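You operate a simulated robot arm through the tools that you are given. There is no shell and no other tool.

Carry out the task below with a simulated robot arm. There is one attempt and no reset: what you move stays moved.

TASK
Load the clamped heel and teal rag in the blue tray; close the ink tin.
Fine: free the clamp lever before you lift the green heel; with heel and rag in it, push the tray up to the glue pot.

It is judged by the outcome, as a careful person would: the job done as asked, and still so three seconds after it is handed in. It fails if anything else is knocked over, pushed out of place, dropped, spilled or broken.

THE ROBOT
A 6-joint arm with a three-finger gripper, fixed in place. Base frame: the origin is at the foot of the arm, x ahead of it, y to its left, z up. Readings come in mm, rad, newtons and seconds.
Its first joint turns from -2.897 to 2.897 rad. Payload 4.89 kg.
The tool frame sits at the grasp point between the pads (the TCP): z along the fingers, y along the line on which they close. The tips reach 30 mm beyond it. Largest opening 164 mm; the body of the gripper starts 125 mm behind the TCP.
Orientation is told as [roll, pitch, yaw] about the base's x, y, z axes, in that order, counted from this pose: with the fingers straight down and closing along the base's y, the tool's x points along the base's -x, its y along +y and its z along -z.

THE INTERFACE
- The arm moves only by the tool play_rows. Its argument "moves" is one flat list of numbers, 7 for each row, row after row: the shift along the tool's x, y, z in mm, then the turn, a rotation vector about the tool's x, y, z in rad, then the opening, from 0 (shut) to 1 (fully open). In form: [dx, dy, dz, rx, ry, rz, fingers, dx, dy, dz, rx, ry, rz, fingers, ...]. A call has 1 to 20 rows; each row is the pose to reach, as a shift and turn from the pose commanded when the call began, along the tool's axes at that moment. Rows are played at 5 a second. More than 50 mm and 0.15 rad between two rows, or a gripper value outside its range, and nothing of the call is played. Where a pose cannot be reached the arm comes as near as it can. A force on the tool above 90 N (or 10 N above the force at the start of the call, whichever is more), or a blocked arm, ends the call early, and 0.2 s more pass. The fingers move at their own pace (about 108 mm/s each) and stop on an object; they squeeze with about 23 N. The grip force told is the motor's: it shows also when the fingers shut on nothing. Time passes only in rows, and 0.2 s behind the last, so rows that repeat a pose let the fingers close. It gives the time, the measured TCP pose, the force on the tool (base axes), the opening and the grip force at its end, in the units of the frame above (readings bear some noise), with the torque about the TCP (base axes, N m) and any sound that the robot's microphone picked up.
- Cameras (640 x 400 px; columns grow to the right, rows downward): "scene" is fixed at [221.7, -655.4, 1382.1]; the picture's right is [0.26, -0.97, 0.00], its down [-0.85, -0.23, -0.48] and it looks along [0.46, 0.12, -0.88] (base axes); focal length 304 px, centre (320, 200). "wrist" rides on the gripper at [76, -2, -152] in the tool frame; the picture's right is [0.02, 1.00, 0.00], its down [-0.88, 0.02, -0.47] and it looks along [-0.47, 0.01, 0.88] (tool axes); focal length 247 px, centre (320, 200).
- grab_frame(camera): a new picture of that camera. It takes no simulated time.
- move_column(by): slides the trunk up (or, below 0, down) by that many mm; the arm rides with it, the base frame stays. It gives what a move gives, with no picture.
- point_at(camera, pixels): for up to 12 pixels [column, row] of the newest picture of that camera ("zoom" is the newest enlarged one), the place [x, y, z] in the base frame of the surface seen there, good to about 2 mm, but the place of the scene camera against the robot may be out by one fixed shift of up to 18 mm in any direction. It takes no simulated time.
- inspect(camera, box): a new picture of the part [left, top, right, bottom] of that camera's present view, enlarged. It takes no simulated time.
- job_done(): hands the job in; it is judged then, once.

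Leave the gripper open and the arm clear of the work at the hand-in unless told otherwise.

The tools are called after "Call:" by a JSON object that holds its "op" and its "data". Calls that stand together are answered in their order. play_rows: Moves the arm, as the interface text tells. Its arguments: {"type":"object","properties":{"moves":{"type":"array","items":{"type":"number"}}},"required":["moves"]} The other tools are called the same way: move_column (by) slides the trunk up or down; grab_frame (camera) takes a picture; point_at (camera, pixels) gives the place of the surface under pixels of a picture; inspect (camera, box) takes an enlarged picture of a part of a camera's view; job_done () hands the job in.

At the start:

```text
clock: 0.0
tcp_pos: [365.8, -498.0, 1150.5]
orientation: [0.001, 0.001, 0.0]
wrist_force: [-0.7, -0.2, 0.6]
wrist_torque: [-0.03, 0.0, -0.02]
finger_gap: 164.3
gripper_force: 0.0
trunk travel left (down, up): [-175.0, 215.0]
```

scene: 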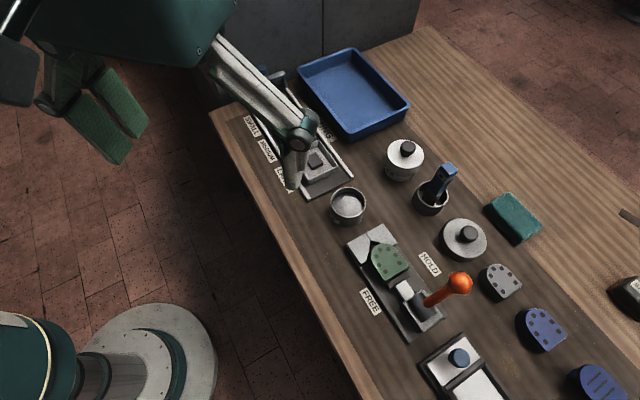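
wrist: 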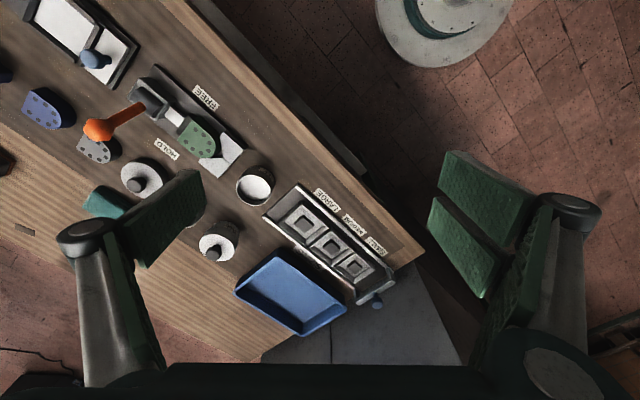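

I see a bench with a blue tray, pots, a clamp with an orange lever between HOLD and FREE labels, and a green heel in it. I'll enlarge parts of the scene to identify things before moving.

Call:
{"op": "inspect", "data": {"camera": "scene", "box": [320, 210, 500, 350]}}

Call:
{"op": "inspect", "data": {"camera": "scene", "box": [310, 120, 550, 270]}}

Call:
{"op": "inspect", "data": {"camera": "wrist", "box": [60, 60, 300, 270]}}

Call:
{"op": "inspect", "data": {"camera": "scene", "box": [400, 250, 640, 400]}}

```text
2.86 times, centred on (410, 280) of scene
```

zoom: 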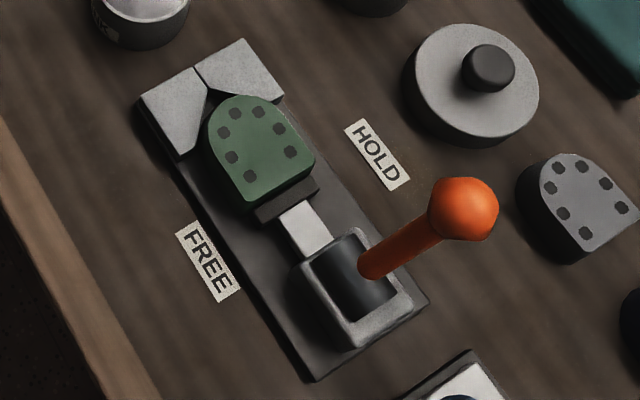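

```text
2.67 times, centred on (430, 195) of scene
```

zoom: 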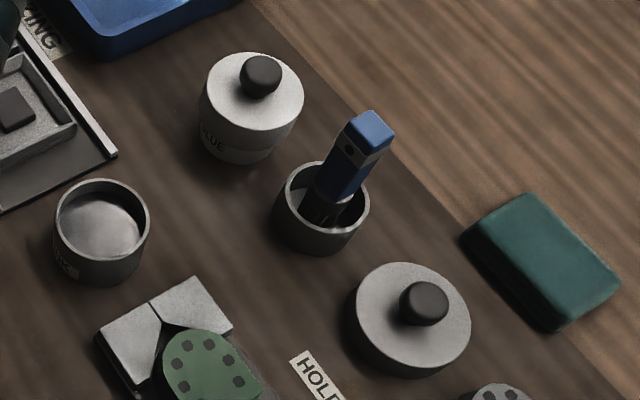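

```text
1.90 times, centred on (180, 165) of wrist
```

zoom: 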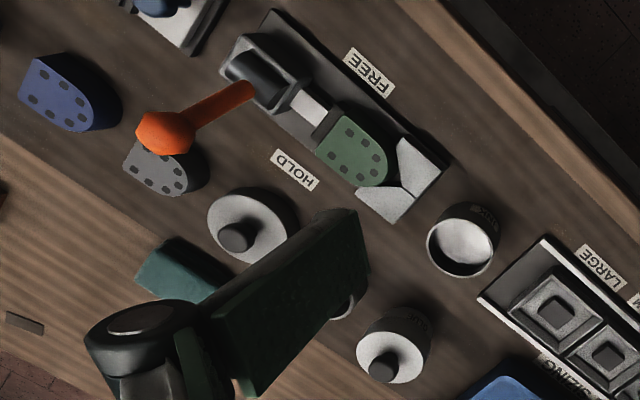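

```text
2.67 times, centred on (520, 325) of scene
```

zoom: 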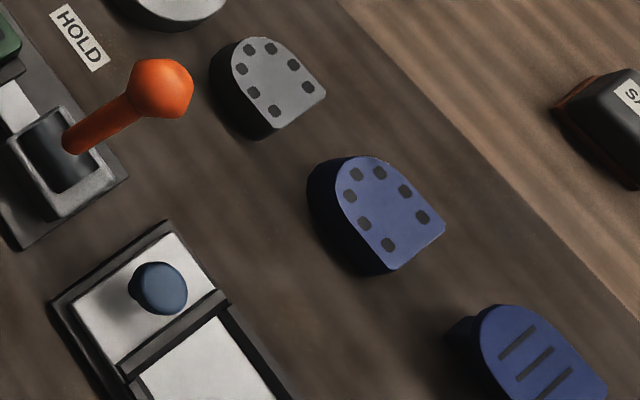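

I'll measure key points: glue pot, ink tin, loose lid, brush pot, rag, heel, lever knob and tray.

Call:
{"op": "grab_frame", "data": {"camera": "scene"}}

Call:
{"op": "point_at", "data": {"camera": "scene", "pixels": [[408, 147], [398, 156], [348, 207], [334, 197], [468, 233], [455, 240], [480, 244], [430, 205], [515, 215], [390, 260], [460, 282], [440, 294]]}}

Call:
{"op": "point_at", "data": {"camera": "scene", "pixels": [[350, 48], [298, 77], [346, 138], [409, 103], [350, 90], [400, 320], [420, 320], [405, 290], [370, 245], [420, 225], [375, 300], [460, 262]]}}

```text
taken
```

scene: 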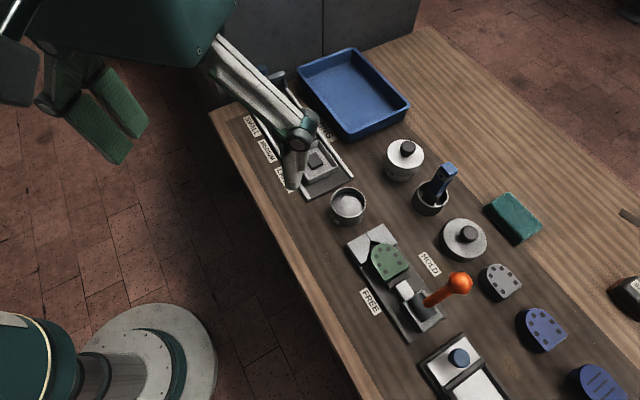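

```text
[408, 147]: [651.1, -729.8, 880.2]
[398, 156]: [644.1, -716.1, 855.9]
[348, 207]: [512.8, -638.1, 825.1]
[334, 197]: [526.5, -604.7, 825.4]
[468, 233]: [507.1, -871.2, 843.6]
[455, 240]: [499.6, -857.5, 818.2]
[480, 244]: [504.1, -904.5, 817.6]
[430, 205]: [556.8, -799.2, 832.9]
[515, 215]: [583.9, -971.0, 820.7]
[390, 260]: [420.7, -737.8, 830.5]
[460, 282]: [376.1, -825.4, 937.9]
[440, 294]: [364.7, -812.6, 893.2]
```

```text
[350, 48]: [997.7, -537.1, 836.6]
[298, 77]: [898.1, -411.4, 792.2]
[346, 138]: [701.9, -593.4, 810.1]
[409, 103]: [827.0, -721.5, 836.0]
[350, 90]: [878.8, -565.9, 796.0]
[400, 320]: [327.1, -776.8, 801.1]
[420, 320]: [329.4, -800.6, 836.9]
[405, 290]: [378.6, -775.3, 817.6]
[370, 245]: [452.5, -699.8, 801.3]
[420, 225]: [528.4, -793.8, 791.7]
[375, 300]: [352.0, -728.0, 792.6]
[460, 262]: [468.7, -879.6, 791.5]
```

Bench top is near z 791; the bench runs at roughly -0.9 rad yaw. I'll move the arm, high and slowly, over the bench and turn the tool to that yaw, to look with the wrist camera.

Call:
{"op": "play_rows", "data": {"moves": [0, -30, 0, 0, 0, 0.13, 1, -5, -60, 0, 0, 0, 0.26, 1, -10, -90, 0, 0, 0, 0.39, 1, -15, -120, 0, 0, 0, 0.52, 1, -20, -140, 0, 0, 0, 0.65, 1, -25, -150, 0, 0, 0, 0.78, 1, -30, -150, 0, 0, 0, 0.9, 1]}}

Call:
{"op": "grab_frame", "data": {"camera": "wrist"}}

```text
clock: 1.6
tcp_pos: [396.3, -648.8, 1151.6]
orientation: [0.002, -0.001, -0.903]
wrist_force: [0.4, -0.5, 0.4]
wrist_torque: [0.0, -0.02, 0.02]
finger_gap: 164.0
gripper_force: 0.0
trunk travel left (down, up): [-175.0, 215.0]
```

```text
taken
```

wrist: 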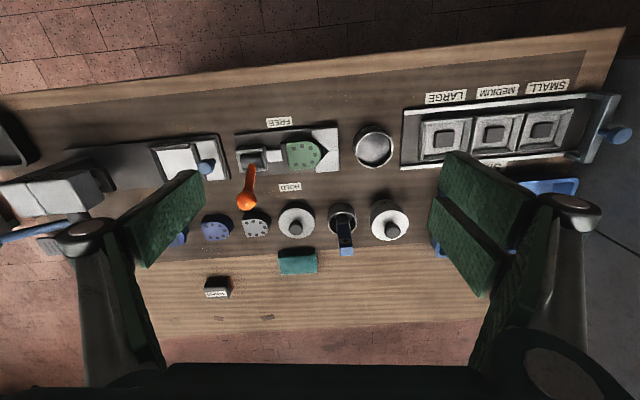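

The view is well aligned with the bench. I'll enlarge the wrist view and measure.

Call:
{"op": "point_at", "data": {"camera": "wrist", "pixels": [[392, 232], [373, 146], [356, 148], [391, 148], [295, 230], [281, 220], [312, 220], [342, 215], [297, 262], [303, 155], [246, 201], [252, 172]]}}

Call:
{"op": "inspect", "data": {"camera": "wrist", "box": [210, 110, 430, 280]}}

```text
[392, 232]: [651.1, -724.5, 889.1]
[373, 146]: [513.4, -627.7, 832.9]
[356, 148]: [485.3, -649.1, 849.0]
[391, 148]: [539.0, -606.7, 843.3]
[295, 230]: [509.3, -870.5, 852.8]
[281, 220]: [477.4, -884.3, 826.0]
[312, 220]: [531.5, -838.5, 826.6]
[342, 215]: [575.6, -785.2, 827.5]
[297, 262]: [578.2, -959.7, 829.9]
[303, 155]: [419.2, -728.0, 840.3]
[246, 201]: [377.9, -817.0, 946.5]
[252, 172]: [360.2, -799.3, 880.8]
```

```text
2.35 times, centred on (320, 195) of wrist
```

zoom: 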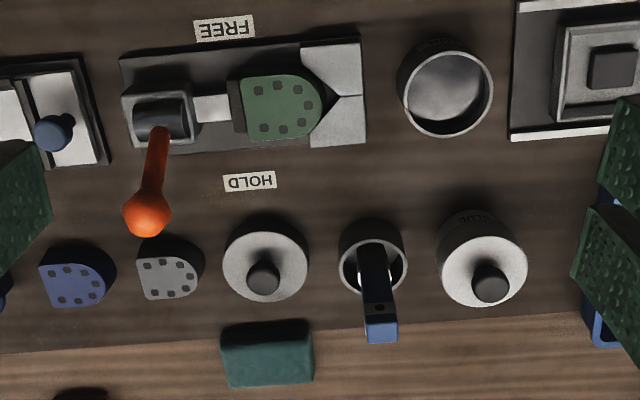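

Wrist readings sit about (0, +8, +9) off the scene camera, so the bench is at about z 800. The loose lid at zoom (265,262) is about 82 mm wide, the open INK tin about 76 mm. Next I lower to z≈980, on the robot side of the clamp, to see the lever closely.

Call:
{"op": "play_rows", "data": {"moves": [0, -20, 40, 0, 0, 0, 1, 0, -40, 80, 0, 0, 0, 1, 0, -60, 120, 0, 0, 0, 1, 0, -77, 165, 0, 0, 0, 1]}}

Call:
{"op": "grab_frame", "data": {"camera": "wrist"}}

Call:
{"op": "inspect", "data": {"camera": "wrist", "box": [200, 80, 440, 230]}}

```text
clock: 2.6
tcp_pos: [335.2, -695.6, 986.6]
orientation: [0.0, 0.0, -0.899]
wrist_force: [-0.1, 1.0, -0.1]
wrist_torque: [-0.17, -0.04, -0.03]
finger_gap: 163.9
gripper_force: 0.0
trunk travel left (down, up): [-175.0, 215.0]
```

```text
taken
```

wrist: 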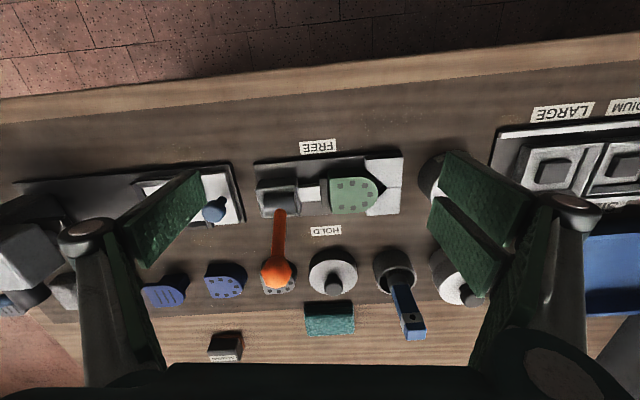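

```text
2.67 times, centred on (320, 155) of wrist
```

zoom: 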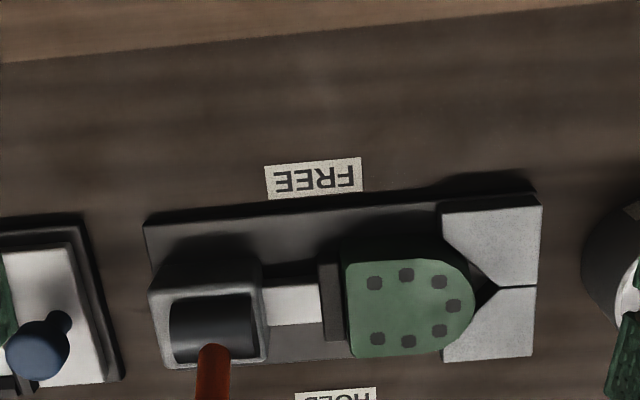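

I'll measure points on the clamp, lever and heel from this view.

Call:
{"op": "point_at", "data": {"camera": "wrist", "pixels": [[278, 215], [279, 235], [277, 262], [278, 275], [265, 275], [291, 272], [280, 198], [258, 165], [397, 160], [268, 200], [290, 200], [310, 195]]}}

Call:
{"op": "point_at", "data": {"camera": "wrist", "pixels": [[333, 180], [334, 210], [372, 180], [374, 208], [352, 196], [323, 195], [338, 225], [318, 146], [300, 220], [380, 172], [380, 208], [330, 205]]}}

Call:
{"op": "inspect", "data": {"camera": "wrist", "box": [230, 180, 450, 340]}}

```text
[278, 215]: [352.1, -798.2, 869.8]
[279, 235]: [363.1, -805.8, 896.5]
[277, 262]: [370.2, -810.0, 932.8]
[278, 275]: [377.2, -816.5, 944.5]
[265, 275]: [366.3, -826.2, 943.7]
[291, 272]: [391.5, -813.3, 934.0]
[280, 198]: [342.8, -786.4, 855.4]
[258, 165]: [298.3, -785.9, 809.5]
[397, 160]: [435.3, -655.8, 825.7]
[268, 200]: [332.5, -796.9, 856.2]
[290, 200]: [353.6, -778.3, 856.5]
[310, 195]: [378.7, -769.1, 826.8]
```

```text
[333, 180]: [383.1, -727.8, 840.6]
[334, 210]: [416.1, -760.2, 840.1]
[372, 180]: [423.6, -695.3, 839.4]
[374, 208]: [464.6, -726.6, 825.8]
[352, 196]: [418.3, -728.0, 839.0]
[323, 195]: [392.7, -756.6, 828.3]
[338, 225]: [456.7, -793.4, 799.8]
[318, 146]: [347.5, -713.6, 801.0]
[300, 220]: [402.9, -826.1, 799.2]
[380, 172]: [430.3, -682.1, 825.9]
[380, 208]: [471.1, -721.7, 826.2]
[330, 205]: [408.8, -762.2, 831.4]
```

```text
2.50 times, centred on (340, 260) of wrist
```

zoom: 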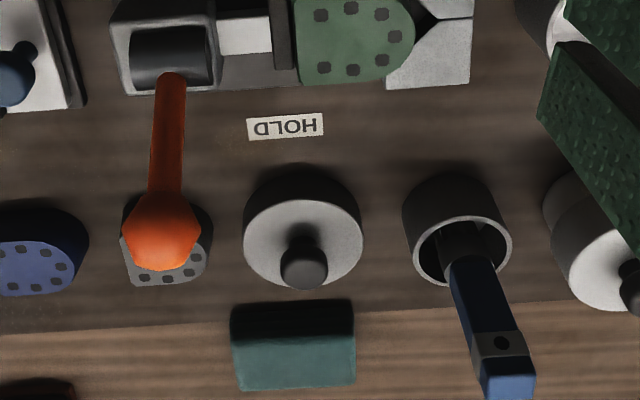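

The lever swings in a vertical plane along (0.707, −0.707). Its knob centre is near (380, −824, 929), and it leans about 27° toward HOLD. The bench yaw is −0.785. I'll turn to that yaw and hover above the knob with open fingers.

Call:
{"op": "play_rows", "data": {"moves": [0, 0, -13, 0, 0, -0.05, 0.7, -32, -11, -13, 0, 0, -0.115, 0.7, -64, -22, -13, 0, 0, -0.115, 0.7, -96, -34, -13, 0, 0, -0.115, 0.6, -128, -45, -13, 0, 0, -0.115, 0.5]}}

Call:
{"op": "grab_frame", "data": {"camera": "wrist"}}

Call:
{"op": "grab_frame", "data": {"camera": "scene"}}

```text
clock: 3.8
tcp_pos: [380.4, -823.9, 997.7]
orientation: [0.0, -0.002, -0.783]
wrist_force: [-1.1, 0.3, 0.3]
wrist_torque: [-0.1, -0.05, -0.04]
finger_gap: 81.8
gripper_force: 0.0
trunk travel left (down, up): [-175.0, 215.0]
```

```text
taken
```

wrist: 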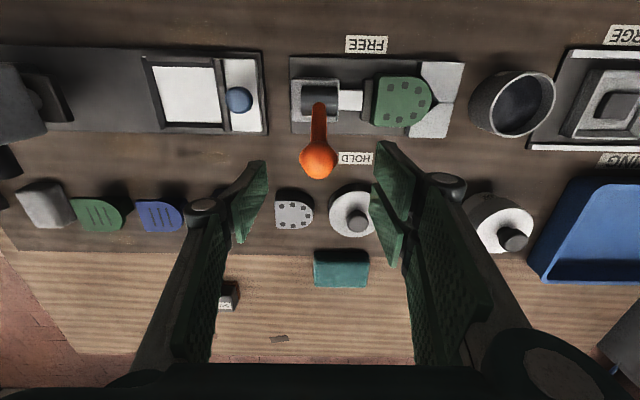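

```text
taken
```

scene: 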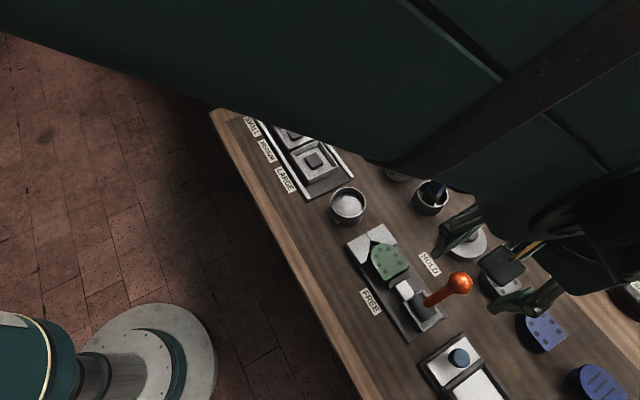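

Aligned well. I'll measure the knob again here along with lid, rag, glue pot and tray.

Call:
{"op": "point_at", "data": {"camera": "wrist", "pixels": [[318, 160], [302, 158], [334, 158], [318, 145], [318, 172], [354, 222], [335, 215], [371, 212], [313, 250], [368, 250], [314, 285], [367, 285]]}}

Call:
{"op": "point_at", "data": {"camera": "wrist", "pixels": [[513, 238], [480, 222], [528, 220], [530, 270], [545, 282], [600, 180], [585, 215], [640, 275], [512, 75], [512, 100], [552, 85], [475, 95]]}}

Call:
{"op": "inspect", "data": {"camera": "wrist", "box": [420, 40, 640, 300]}}

```text
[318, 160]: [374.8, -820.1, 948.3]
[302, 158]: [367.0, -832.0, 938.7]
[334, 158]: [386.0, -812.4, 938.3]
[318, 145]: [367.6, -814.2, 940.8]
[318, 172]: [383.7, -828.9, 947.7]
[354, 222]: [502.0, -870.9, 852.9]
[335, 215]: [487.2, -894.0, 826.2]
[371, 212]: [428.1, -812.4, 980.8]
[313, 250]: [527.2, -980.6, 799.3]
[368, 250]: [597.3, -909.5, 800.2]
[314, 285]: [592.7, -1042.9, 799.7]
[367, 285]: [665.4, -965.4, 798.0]
```

```text
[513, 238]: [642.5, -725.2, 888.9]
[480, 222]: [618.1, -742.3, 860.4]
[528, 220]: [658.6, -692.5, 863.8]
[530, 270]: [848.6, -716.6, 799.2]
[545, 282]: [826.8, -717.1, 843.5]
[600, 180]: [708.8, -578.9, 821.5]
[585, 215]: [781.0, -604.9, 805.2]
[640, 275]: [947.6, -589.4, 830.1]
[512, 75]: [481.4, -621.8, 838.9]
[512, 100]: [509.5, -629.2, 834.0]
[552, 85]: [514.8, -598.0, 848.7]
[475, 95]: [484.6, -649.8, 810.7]
```

```text
1.54 times, centred on (530, 170) of wrist
```

zoom: 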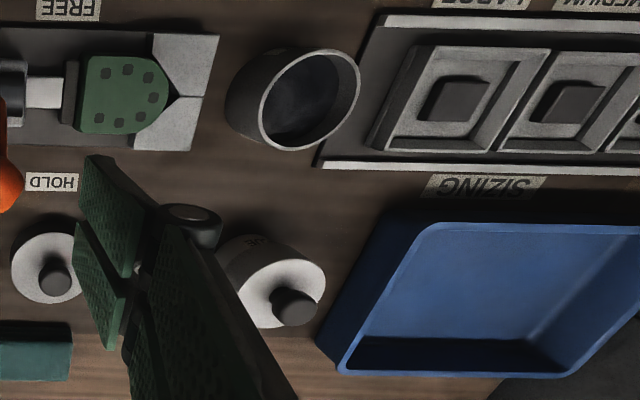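

Knob centre refined to about (379, −825, 931), directly under the TCP. I'll lower 67 mm with the fingers straddling it and close gently.

Call:
{"op": "play_rows", "data": {"moves": [0, 0, 35, 0, 0, 0, 0.5, 0, -1, 67, 0, 0, 0, 0.5, 0, -1, 67, 0, 0, 0, 0.3, 0, -1, 67, 0, 0, 0, 0.2, 0, -1, 67, 0, 0, 0, 0.1, 0, -1, 67, 0, 0, 0, 0.1]}}

Call:
{"op": "grab_frame", "data": {"camera": "wrist"}}

```text
clock: 5.2
tcp_pos: [379.1, -825.3, 929.2]
orientation: [0.001, 0.001, -0.786]
wrist_force: [-4.6, -2.2, -3.0]
wrist_torque: [0.0, -0.01, -0.03]
finger_gap: 31.6
gripper_force: 45.1
trunk travel left (down, up): [-175.0, 215.0]
```

```text
taken
```

wrist: 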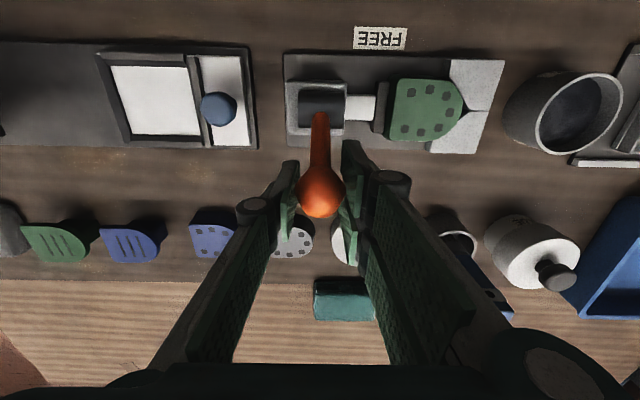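

Gripped (gap 31.6 mm). I'll swing it along an arc of about 114 mm radius toward FREE, first up to the vertical.

Call:
{"op": "play_rows", "data": {"moves": [6, 0, -2.8, 0, 0, 0, 0.1, 12, 0, -5.1, 0, 0, 0, 0.1, 19, 0, -7.3, 0, 0, 0, 0.1, 25.4, 0, -9.1, 0, 0, 0, 0.1, 32, 0, -10.4, 0, 0, 0, 0.1, 39, 0, -11.4, 0, 0, 0, 0.1, 45, 0, -11.9, 0, 0, 0, 0.1, 51, 0, -12, 0, 0, 0, 0.1]}}

Call:
{"op": "grab_frame", "data": {"camera": "wrist"}}

```text
clock: 7.0
tcp_pos: [342.9, -788.2, 943.5]
orientation: [0.001, 0.001, -0.784]
wrist_force: [7.1, -13.3, -7.1]
wrist_torque: [-0.86, -0.81, 0.18]
finger_gap: 31.5
gripper_force: 45.4
trunk travel left (down, up): [-175.0, 215.0]
```

```text
taken
```

wrist: 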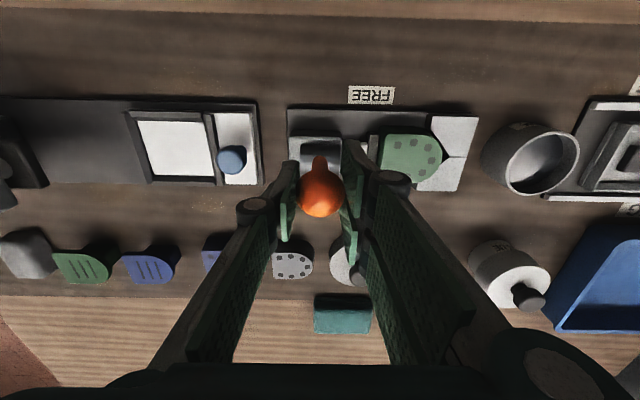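

The lever follows at about 15 N and the jaw is backing off. I'll continue the arc to the FREE side.

Call:
{"op": "play_rows", "data": {"moves": [6, 0, 0.2, 0, 0, 0, 0.1, 12, 0, 0.6, 0, 0, 0, 0.1, 18, 0, 1.4, 0, 0, 0, 0.1, 23.7, 0, 2.5, 0, 0, 0, 0.1, 29.5, 0, 3.9, 0, 0, 0, 0.1, 35.2, 0, 5.6, 0, 0, 0, 0.1, 41, 0, 7.6, 0, 0, 0, 0.1, 46.4, 0, 9.9, 0, 0, 0, 0.1, 50, 0, 11.6, 0, 0, 0, 0.1]}}

Call:
{"op": "grab_frame", "data": {"camera": "wrist"}}

```text
clock: 9.0
tcp_pos: [307.5, -751.6, 931.4]
orientation: [0.002, 0.001, -0.784]
wrist_force: [15.4, 8.3, 0.7]
wrist_torque: [0.13, 0.08, 0.49]
finger_gap: 30.2
gripper_force: 45.2
trunk travel left (down, up): [-175.0, 215.0]
```

```text
taken
```

wrist: 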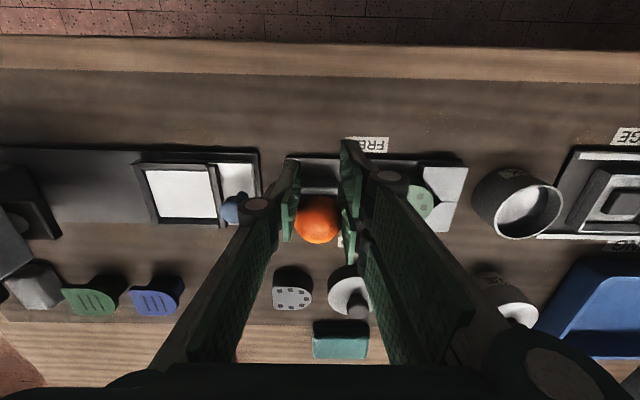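

The knob now shows at (317,218), lower relative to the fingers than before, so it may be slipping at a stop. Measuring it.

Call:
{"op": "point_at", "data": {"camera": "wrist", "pixels": [[317, 205], [317, 218], [317, 230], [317, 238], [320, 178], [320, 190]]}}

Call:
{"op": "inspect", "data": {"camera": "wrist", "box": [230, 120, 430, 270]}}

Call:
{"op": "inspect", "data": {"camera": "scene", "box": [320, 210, 500, 350]}}

```text
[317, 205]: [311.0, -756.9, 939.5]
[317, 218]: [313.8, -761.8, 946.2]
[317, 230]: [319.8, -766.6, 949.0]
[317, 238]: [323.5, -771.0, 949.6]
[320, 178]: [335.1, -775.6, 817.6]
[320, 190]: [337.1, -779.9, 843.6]
```

```text
2.67 times, centred on (330, 195) of wrist
```

zoom: 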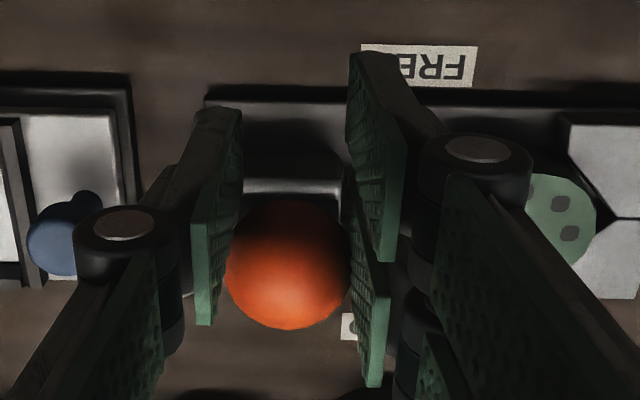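

```text
2.86 times, centred on (410, 280) of scene
```

zoom: 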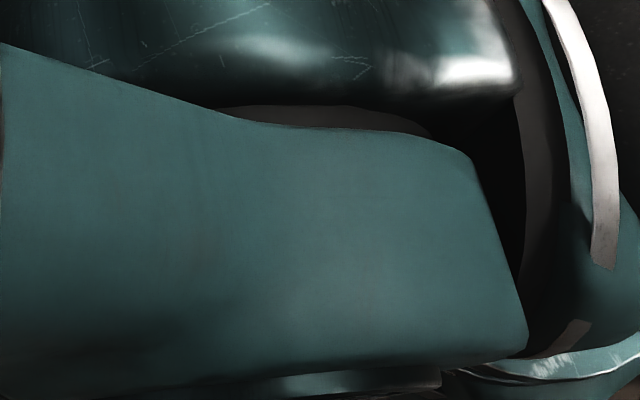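

The knob lags some 20 mm behind the TCP, so the fingers slipped. I'll open them and look at where the lever rests.

Call:
{"op": "play_rows", "data": {"moves": [0, 0, 0, 0, 0, 0, 0.5, 0, 0, 0, 0, 0, 0, 0.5, 0, 0, -30, 0, 0, 0, 0.5, 0, 0, -65, 0, 0, 0, 0.5]}}

Call:
{"op": "grab_frame", "data": {"camera": "wrist"}}

```text
clock: 10.0
tcp_pos: [307.8, -754.2, 996.4]
orientation: [-0.001, -0.001, -0.785]
wrist_force: [-0.1, -0.4, -0.5]
wrist_torque: [0.19, 0.06, -0.03]
finger_gap: 82.1
gripper_force: 0.1
trunk travel left (down, up): [-175.0, 215.0]
```

```text
taken
```

wrist: 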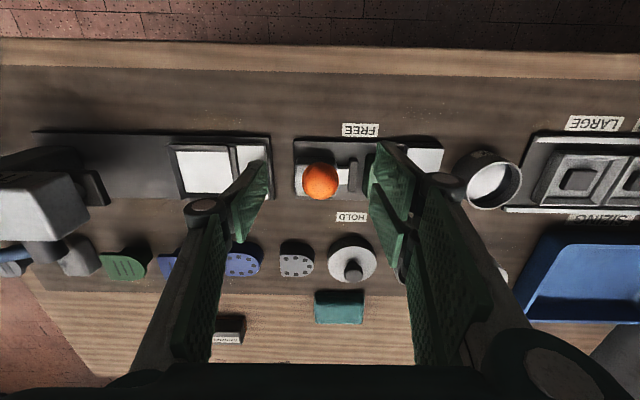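

Call:
{"op": "point_at", "data": {"camera": "wrist", "pixels": [[320, 170], [320, 180], [320, 190], [306, 180], [335, 180], [320, 165], [353, 170], [353, 185], [362, 175], [343, 178]]}}

Call:
{"op": "inspect", "data": {"camera": "wrist", "box": [280, 110, 460, 240]}}

```text
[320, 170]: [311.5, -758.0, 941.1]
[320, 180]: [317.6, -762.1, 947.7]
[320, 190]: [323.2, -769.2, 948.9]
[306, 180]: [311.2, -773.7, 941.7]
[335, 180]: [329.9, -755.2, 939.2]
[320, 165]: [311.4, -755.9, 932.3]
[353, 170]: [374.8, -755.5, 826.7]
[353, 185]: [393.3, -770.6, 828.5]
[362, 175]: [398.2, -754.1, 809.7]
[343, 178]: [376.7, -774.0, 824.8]
```

```text
3.08 times, centred on (370, 175) of wrist
```

zoom: 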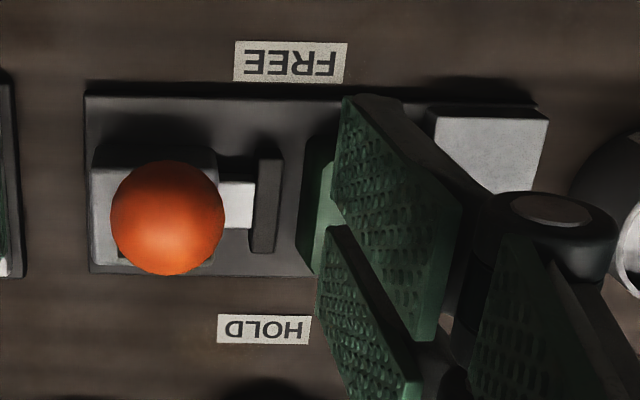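

The jaw is now about 18 mm clear of the heel. The knob rests at V≈768, z 931, the mirror image of its start, so it looks fully at FREE. I'll make sure with a gentle nudge: closed fingers behind the knob, stepping toward FREE and watching the force.

Call:
{"op": "play_rows", "data": {"moves": [-30, 0, 0, 0, 0, 0, 0.2, -63, 0, 0, 0, 0, 0, 0, -63, 0, 0, 0, 0, 0, 0, -63, 0, 30, 0, 0, 0, 0, -63, 0, 60, 0, 0, 0, 0, -58, 0, 60, 0, 0, 0, 0, -53, 0, 60, 0, 0, 0, 0, -49, 0, 60, 0, 0, 0, 0]}}

Call:
{"op": "grab_frame", "data": {"camera": "wrist"}}

```text
clock: 11.4
tcp_pos: [354.6, -801.5, 939.4]
orientation: [-0.001, -0.009, -0.783]
wrist_force: [13.1, -11.5, 16.2]
wrist_torque: [0.04, -0.02, -0.01]
finger_gap: 0.0
gripper_force: 23.2
trunk travel left (down, up): [-175.0, 215.0]
stopped in row 6: the force on the tool passed its limit at 105 N (the readings are from after the stop); the commanded pose is now the measured one
```

```text
taken
```

wrist: 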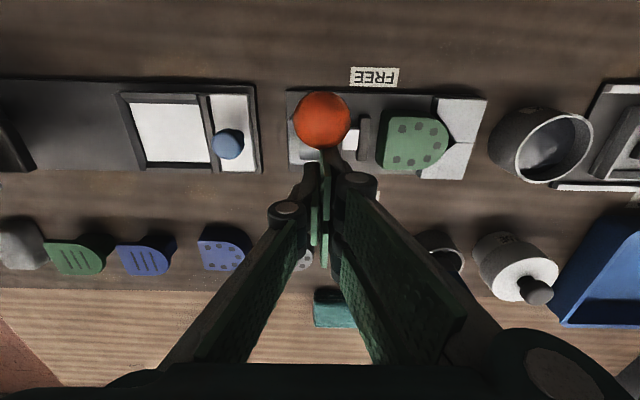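

Contact was firm and immediate, so the lever is at its stop. I'll check that the knob didn't move, then back off upward.

Call:
{"op": "point_at", "data": {"camera": "wrist", "pixels": [[322, 105], [322, 115], [322, 125], [322, 135], [322, 142], [366, 135], [383, 140], [327, 160]]}}

Call:
{"op": "play_rows", "data": {"moves": [-6, 0, 0, 0, 0, 0, 0, -8, 0, -30, 0, 0, 0, 0.2, -8, 0, -70, 0, 0, 0, 0.5]}}

Call:
{"op": "grab_frame", "data": {"camera": "wrist"}}

```text
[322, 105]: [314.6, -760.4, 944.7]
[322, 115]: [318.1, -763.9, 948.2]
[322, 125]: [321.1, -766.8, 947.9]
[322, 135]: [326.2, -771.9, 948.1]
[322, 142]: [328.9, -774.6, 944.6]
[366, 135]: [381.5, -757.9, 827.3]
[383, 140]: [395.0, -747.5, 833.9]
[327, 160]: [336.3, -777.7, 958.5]
```

```text
clock: 12.2
tcp_pos: [359.8, -805.9, 1008.3]
orientation: [0.0, -0.008, -0.782]
wrist_force: [0.6, -1.3, -1.6]
wrist_torque: [0.18, 0.08, 0.0]
finger_gap: 81.8
gripper_force: 0.1
trunk travel left (down, up): [-175.0, 215.0]
```

```text
taken
```

wrist: 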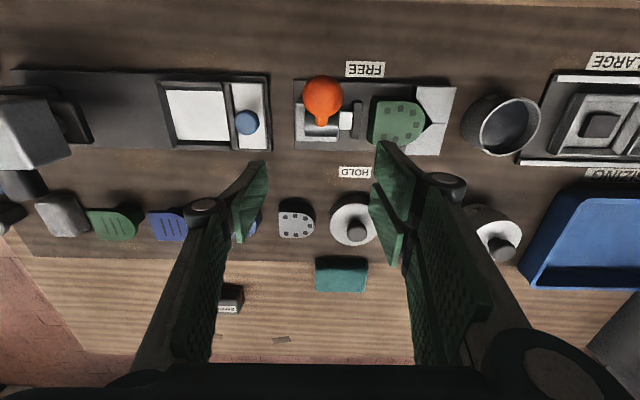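

The lever is at its stop. Contact came earlier than a 26 mm finger width suggests, so I'll measure the actual finger shape.

Call:
{"op": "inspect", "data": {"camera": "wrist", "box": [180, 120, 480, 320]}}

Call:
{"op": "point_at", "data": {"camera": "wrist", "pixels": [[381, 145], [410, 170], [388, 170], [410, 195], [376, 190], [402, 215], [378, 225], [400, 262], [445, 183], [375, 150], [390, 205], [415, 200]]}}

Call:
{"op": "grab_frame", "data": {"camera": "scene"}}

```text
2.00 times, centred on (330, 220) of wrist
```

zoom: 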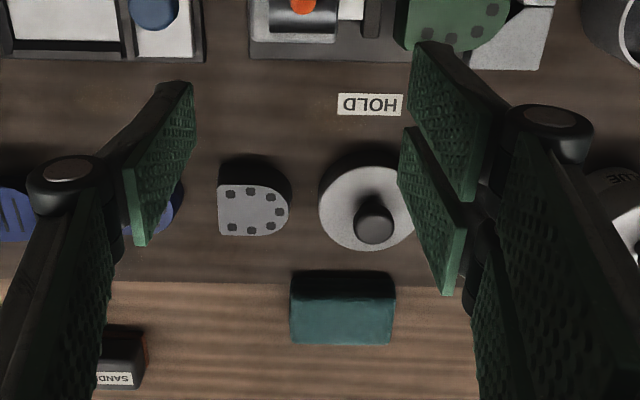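

```text
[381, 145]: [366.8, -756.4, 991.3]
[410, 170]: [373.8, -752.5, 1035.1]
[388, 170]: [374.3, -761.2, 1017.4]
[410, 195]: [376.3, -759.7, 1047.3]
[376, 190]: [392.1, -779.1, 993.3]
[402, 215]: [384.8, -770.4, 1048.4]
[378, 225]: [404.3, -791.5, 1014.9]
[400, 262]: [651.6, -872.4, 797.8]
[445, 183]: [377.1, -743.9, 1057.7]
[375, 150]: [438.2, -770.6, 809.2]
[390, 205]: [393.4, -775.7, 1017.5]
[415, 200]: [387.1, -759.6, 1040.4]
```

```text
taken
```

scene: 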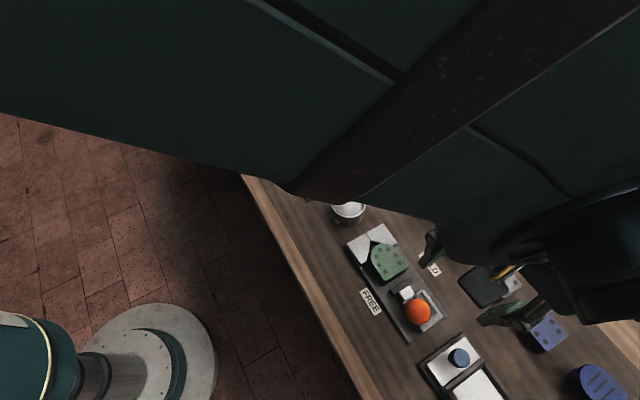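

I can see this is a three-finger gripper: two fingers on the +y side at tool x≈±17, one on the −y side. I'll keep that wider footprint in mind. Next I'll move above the heel and turn 90° (yaw −2.356) so the fingers close across the heel's straight sides.

Call:
{"op": "play_rows", "data": {"moves": [1, 8, -10, 0, 0, 0.143, 0.5, 2, 16, -12, 0, 0, 0.286, 0.5, 3, 24, -12, 0, 0, 0.429, 0.5, 4, 32, -12, 0, 0, 0.572, 0.5, 5, 40, -12, 0, 0, 0.715, 0.5, 6, 48, -12, 0, 0, 0.858, 0.5, 7, 56, -12, 0, 0, 1.0, 0.6, 8, 64, -12, 0, 0, 1.143, 0.6, 9, 72, -12, 0, 0, 1.286, 0.6, 10, 80, -12, 0, 0, 1.429, 0.6, 12, 85, -12, 0, 0, 1.571, 0.6, 12, 85, -12, 0, 0, 1.571, 0.6]}}

Call:
{"op": "grab_frame", "data": {"camera": "wrist"}}

```text
clock: 14.8
tcp_pos: [411.5, -735.7, 1019.7]
orientation: [0.01, -0.003, -2.355]
wrist_force: [-0.2, 0.7, -0.1]
wrist_torque: [-0.04, 0.04, 0.01]
finger_gap: 98.3
gripper_force: 0.0
trunk travel left (down, up): [-175.0, 215.0]
```

```text
taken
```

wrist: 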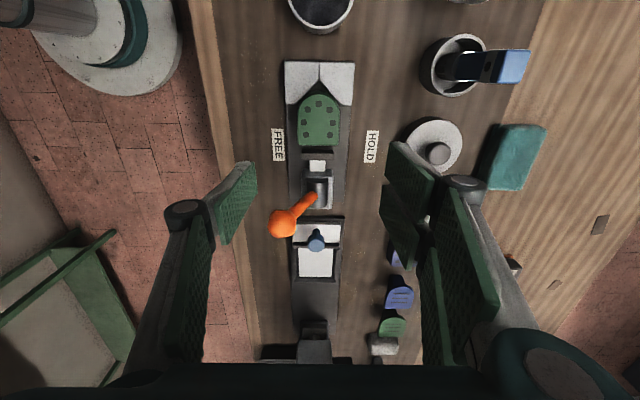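

The turn succeeded. Measuring the heel and its surroundings from this side.

Call:
{"op": "point_at", "data": {"camera": "wrist", "pixels": [[302, 120], [338, 120], [302, 140], [336, 142], [320, 97], [320, 145], [320, 120], [318, 154], [288, 90], [350, 90], [320, 70], [345, 150]]}}

Call:
{"op": "inspect", "data": {"camera": "wrist", "box": [260, 50, 380, 220]}}

```text
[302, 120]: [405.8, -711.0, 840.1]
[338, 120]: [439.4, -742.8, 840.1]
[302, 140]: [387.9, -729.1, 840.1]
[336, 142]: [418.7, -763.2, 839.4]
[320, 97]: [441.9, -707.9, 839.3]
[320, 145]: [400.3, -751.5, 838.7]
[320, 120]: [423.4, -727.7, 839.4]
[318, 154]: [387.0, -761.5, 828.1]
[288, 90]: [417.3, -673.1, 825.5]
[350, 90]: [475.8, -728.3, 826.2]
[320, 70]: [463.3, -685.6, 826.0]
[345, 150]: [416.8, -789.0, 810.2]
```

```text
2.35 times, centred on (320, 135) of wrist
```

zoom: 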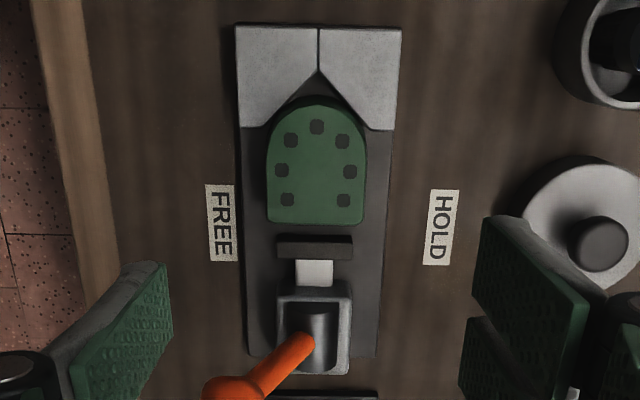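

The heel spans V 789–837, U −250 to −186, top z 840, on a plate at z 810. The jaw is clear of it. I'll descend with the fingers straddling the sides (TCP at U −234, z 847) and stop before gripping.

Call:
{"op": "play_rows", "data": {"moves": [-2, 1, 40, -0.003, -0.003, 0, 0.6, -5, 2, 80, -0.007, -0.007, 0, 0.6, -5, 2, 115, -0.007, -0.007, 0, 0.6, -5, 2, 140, -0.007, -0.007, 0, 0.6, -5, 2, 155, -0.007, -0.007, 0, 0.6, -5, 2, 165, -0.007, -0.007, 0, 0.6, -5, 2, 173, -0.007, -0.007, 0, 0.6]}}

Call:
{"op": "grab_frame", "data": {"camera": "wrist"}}

```text
clock: 16.4
tcp_pos: [409.3, -742.5, 846.6]
orientation: [0.017, -0.007, -2.355]
wrist_force: [-0.4, -0.4, 0.3]
wrist_torque: [0.0, -0.01, -0.01]
finger_gap: 98.3
gripper_force: 0.0
trunk travel left (down, up): [-175.0, 215.0]
```

```text
taken
```

wrist: 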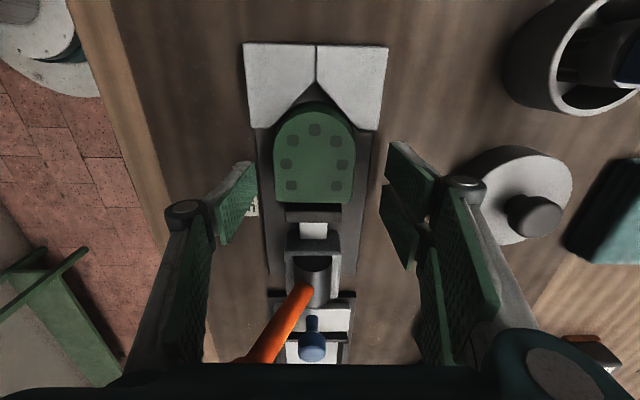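

The fingers straddle the heel with no contact. I'll take out the small tilt and close on it.

Call:
{"op": "play_rows", "data": {"moves": [0, 0, 0, 0.017, 0.007, 0, 0.6, 0, 0, 0, 0.017, 0.007, 0, 0.4, 0, 0, 0, 0.017, 0.007, 0, 0.2, 0, 0, 0, 0.017, 0.007, 0, 0.1, 0, 0, 0, 0.017, 0.007, 0, 0.1]}}

Call:
{"op": "grab_frame", "data": {"camera": "wrist"}}

```text
clock: 17.6
tcp_pos: [408.6, -742.1, 846.1]
orientation: [-0.002, -0.001, -2.357]
wrist_force: [-12.7, 2.1, 0.0]
wrist_torque: [0.0, 0.45, 0.36]
finger_gap: 59.6
gripper_force: 22.4
trunk travel left (down, up): [-175.0, 215.0]
```

```text
taken
```

wrist: 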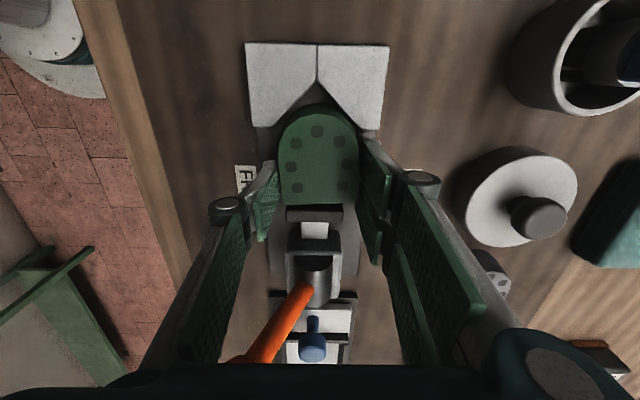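

The gap reads 59.6 mm, wider than the heel's 48 mm, with a side force, so perhaps only one side is touching. I'll wait a moment and look closer.

Call:
{"op": "play_rows", "data": {"moves": [0, 0, 0, 0, 0, 0, 0.1, 0, 0, 0, 0, 0, 0, 0.1, 0, 0, 0, 0, 0, 0, 0.1]}}

Call:
{"op": "inspect", "data": {"camera": "wrist", "box": [220, 80, 420, 280]}}

Call:
{"op": "point_at", "data": {"camera": "wrist", "pixels": [[280, 180], [355, 180], [278, 150], [358, 150], [318, 104], [318, 195], [262, 205], [372, 165], [368, 215], [270, 175]]}}

```text
clock: 18.4
tcp_pos: [408.3, -742.0, 847.4]
orientation: [-0.001, 0.001, -2.354]
wrist_force: [-17.6, 2.5, 0.0]
wrist_torque: [0.13, 0.53, 0.51]
finger_gap: 59.4
gripper_force: 22.7
trunk travel left (down, up): [-175.0, 215.0]
```

```text
2.00 times, centred on (320, 180) of wrist
```

zoom: 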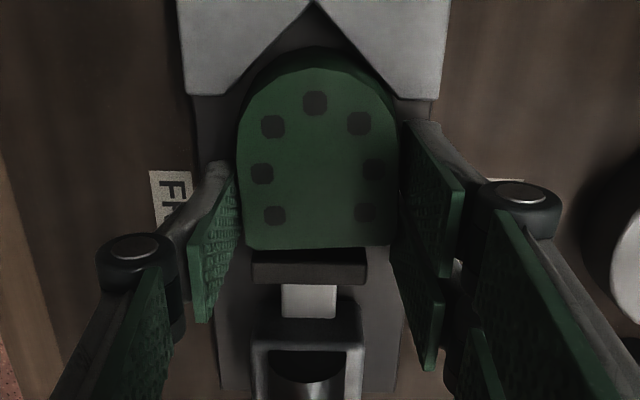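

```text
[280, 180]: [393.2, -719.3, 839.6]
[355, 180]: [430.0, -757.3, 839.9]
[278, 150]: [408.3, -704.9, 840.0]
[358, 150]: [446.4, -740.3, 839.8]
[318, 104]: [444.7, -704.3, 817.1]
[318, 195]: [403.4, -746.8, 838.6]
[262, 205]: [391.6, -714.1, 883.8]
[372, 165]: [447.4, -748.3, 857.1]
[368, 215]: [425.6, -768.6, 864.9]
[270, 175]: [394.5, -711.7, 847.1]
```

The side force (about −14 N along V) suggests that only the single finger presses. I'll shift the tool 3 mm toward −V to balance it.

Call:
{"op": "play_rows", "data": {"moves": [0, -2, 0, 0, 0, 0, 0.1, 0, -4, 0, 0, 0, 0, 0.1, 0, -4, 0, 0, 0, 0, 0.1]}}

Call:
{"op": "inspect", "data": {"camera": "wrist", "box": [220, 80, 420, 280]}}

```text
clock: 19.2
tcp_pos: [406.0, -739.6, 847.6]
orientation: [0.0, 0.0, -2.354]
wrist_force: [0.7, 0.0, 2.3]
wrist_torque: [0.01, -0.16, -0.01]
finger_gap: 58.9
gripper_force: 22.8
trunk travel left (down, up): [-175.0, 215.0]
```

```text
2.00 times, centred on (320, 180) of wrist
```

zoom: 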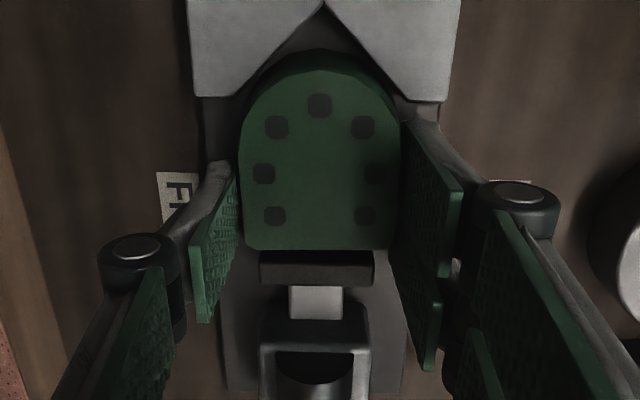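

The force is now balanced and the heel moves with the fingers, so it is gripped. Lifting slowly.

Call:
{"op": "play_rows", "data": {"moves": [0, 0, -4, 0, 0, 0, 0.1, 0, 0, -10, 0, 0, 0, 0.1, 0, 0, -20, 0, 0, 0, 0.1, 0, 0, -35, 0, 0, 0, 0.1, 0, 0, -60, 0, 0, 0, 0.1]}}

Call:
{"op": "grab_frame", "data": {"camera": "wrist"}}

```text
clock: 20.4
tcp_pos: [407.3, -740.0, 906.3]
orientation: [-0.002, 0.0, -2.355]
wrist_force: [0.5, -0.6, -2.2]
wrist_torque: [0.08, 0.05, 0.0]
finger_gap: 58.3
gripper_force: 23.0
trunk travel left (down, up): [-175.0, 215.0]
```

```text
taken
```

wrist: 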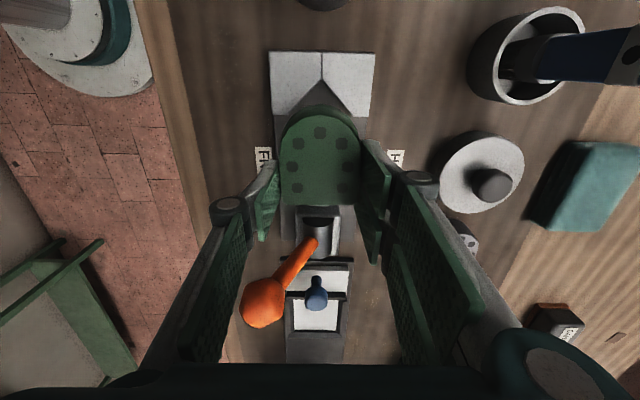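

The heel is lifted cleanly. I'll raise it to z≈1000 and carry it toward the tray, stopping short to look.

Call:
{"op": "play_rows", "data": {"moves": [0, 0, -30, 0, 0, 0, 0.1, 0, 0, -60, 0, 0, 0, 0.1, 0, 0, -94, 0, 0, 0, 0.1, 30, 12, -94, 0, 0, 0, 0.1, 60, 24, -94, 0, 0, 0, 0.1, 95, 36, -94, 0, 0, 0, 0.1, 130, 50, -94, 0, 0, 0, 0.1, 165, 62, -94, 0, 0, 0, 0.1, 200, 74, -94, 0, 0, 0, 0.1, 235, 86, -94, 0, 0, 0, 0.1, 270, 98, -94, 0, 0, 0, 0.1, 305, 110, -94, 0, 0, 0, 0.1]}}

Call:
{"op": "grab_frame", "data": {"camera": "wrist"}}

Call:
{"op": "grab_frame", "data": {"camera": "scene"}}

```text
clock: 23.0
tcp_pos: [698.6, -600.4, 1000.1]
orientation: [-0.001, 0.0, -2.355]
wrist_force: [-1.5, -0.5, -1.0]
wrist_torque: [0.12, -0.18, -0.01]
finger_gap: 58.3
gripper_force: 22.9
trunk travel left (down, up): [-175.0, 215.0]
```

```text
taken
```

wrist: 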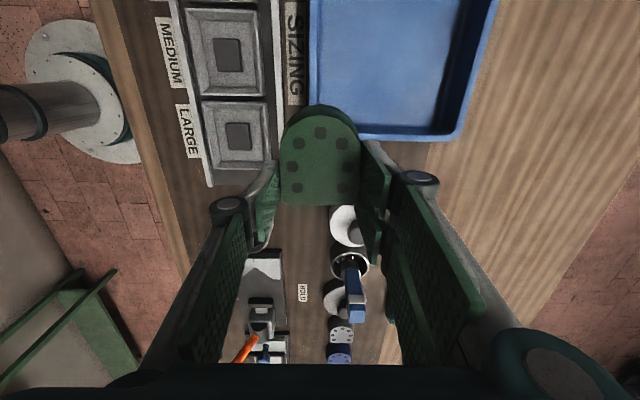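

```text
taken
```

scene: 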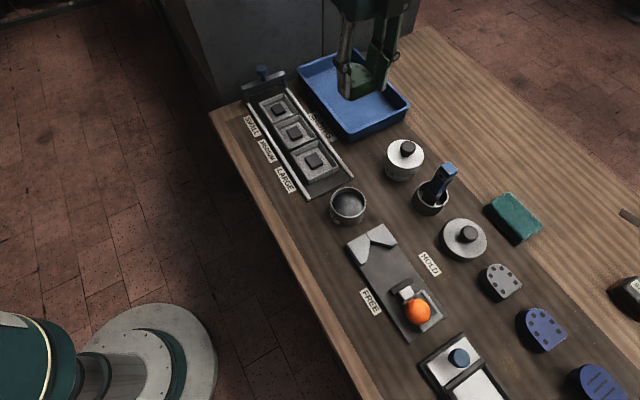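

Now I'll measure the tray walls, sizing board edge and glue pot from here.

Call:
{"op": "point_at", "data": {"camera": "wrist", "pixels": [[380, 136], [440, 136], [400, 128], [430, 60], [465, 60], [312, 60], [318, 60], [277, 100], [345, 228], [400, 80], [456, 132], [280, 60]]}}

Call:
{"op": "inspect", "data": {"camera": "wrist", "box": [240, 0, 520, 160]}}

Call:
{"op": "inspect", "data": {"camera": "scene", "box": [240, 30, 440, 190]}}

```text
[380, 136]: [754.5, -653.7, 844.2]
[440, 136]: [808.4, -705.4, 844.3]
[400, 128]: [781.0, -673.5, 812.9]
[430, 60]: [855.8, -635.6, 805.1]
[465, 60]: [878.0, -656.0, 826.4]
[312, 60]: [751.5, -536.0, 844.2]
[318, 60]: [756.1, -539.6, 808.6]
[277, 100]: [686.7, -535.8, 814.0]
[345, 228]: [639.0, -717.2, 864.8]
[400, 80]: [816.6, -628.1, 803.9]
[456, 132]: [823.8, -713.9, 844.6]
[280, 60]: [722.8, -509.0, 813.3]
```

```text
2.29 times, centred on (380, 80) of wrist
```

zoom: 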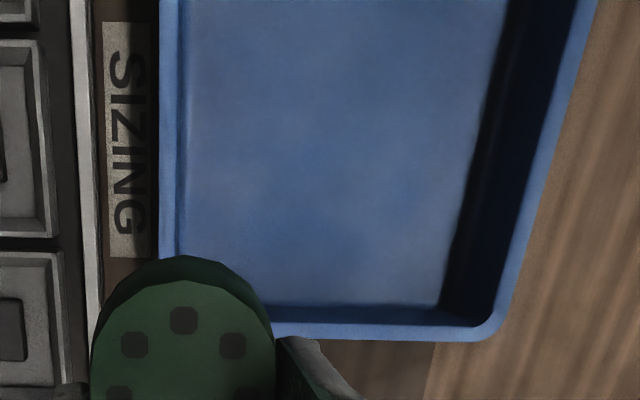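

```text
2.50 times, centred on (340, 110) of scene
```

zoom: 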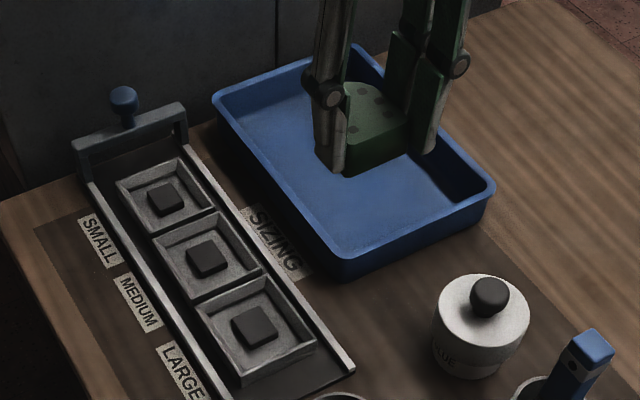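

The near rim of the tray is at U≈71, z 844, its floor at z 804. The left wall is at V≈911. I'll bring the heel over U 169, V 970, then descend partway and check reach.

Call:
{"op": "play_rows", "data": {"moves": [33, 17, 0, 0, 0, 0, 0.1, 66, 34, 0, 0, 0, 0, 0.1, 100, 51, 0, 0, 0, 0, 0.1, 100, 51, 30, 0, 0, 0, 0.1, 100, 51, 60, 0, 0, 0, 0.1, 100, 51, 90, 0, 0, 0, 0.1, 100, 51, 110, 0, 0, 0, 0.1]}}

Call:
{"op": "grab_frame", "data": {"camera": "wrist"}}

Call:
{"op": "inspect", "data": {"camera": "scene", "box": [240, 30, 440, 190]}}

```text
clock: 24.6
tcp_pos: [805.8, -566.2, 889.8]
orientation: [-0.003, -0.002, -2.354]
wrist_force: [0.2, -0.5, -0.8]
wrist_torque: [-0.08, -0.05, -0.02]
finger_gap: 58.3
gripper_force: 23.3
trunk travel left (down, up): [-175.0, 215.0]
```

```text
taken
```

wrist: 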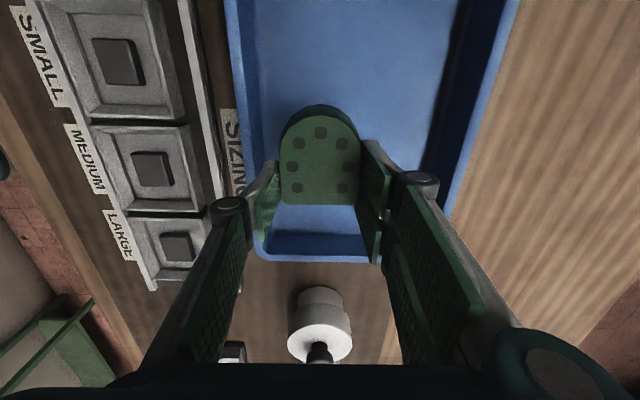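

```text
2.50 times, centred on (340, 110) of scene
```

zoom: 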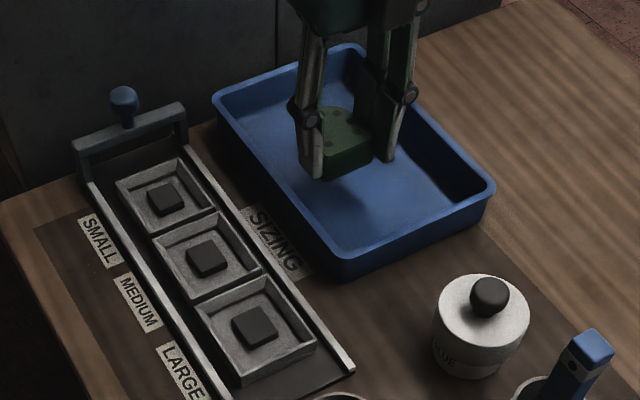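

On target over the tray floor. I'll lower the last 47 mm gently, release a little, and rise.

Call:
{"op": "play_rows", "data": {"moves": [0, 0, 20, 0, 0, 0, 0.1, 0, 0, 35, 0, 0, 0, 0.1, 0, 0, 43, 0, 0, 0, 0.1, 0, 0, 46.5, 0, 0, 0, 0.1, 0, 0, 46.5, 0, 0, 0, 0.1]}}

Call:
{"op": "inspect", "data": {"camera": "scene", "box": [240, 30, 440, 190]}}

```text
clock: 25.8
tcp_pos: [807.1, -565.4, 842.5]
orientation: [-0.001, -0.002, -2.355]
wrist_force: [0.1, -0.8, -1.4]
wrist_torque: [-0.02, 0.04, -0.01]
finger_gap: 58.7
gripper_force: 23.0
trunk travel left (down, up): [-175.0, 215.0]
```

```text
2.50 times, centred on (340, 110) of scene
```

zoom: 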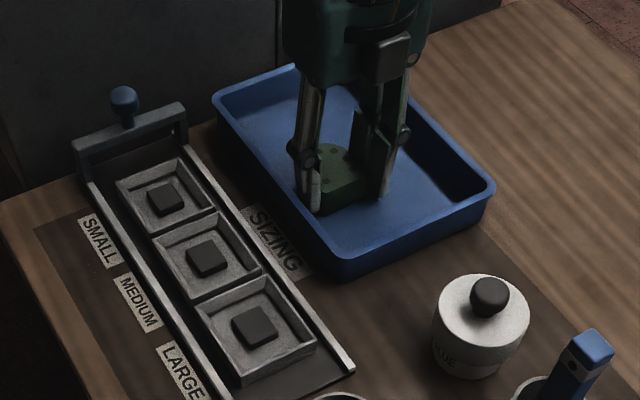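

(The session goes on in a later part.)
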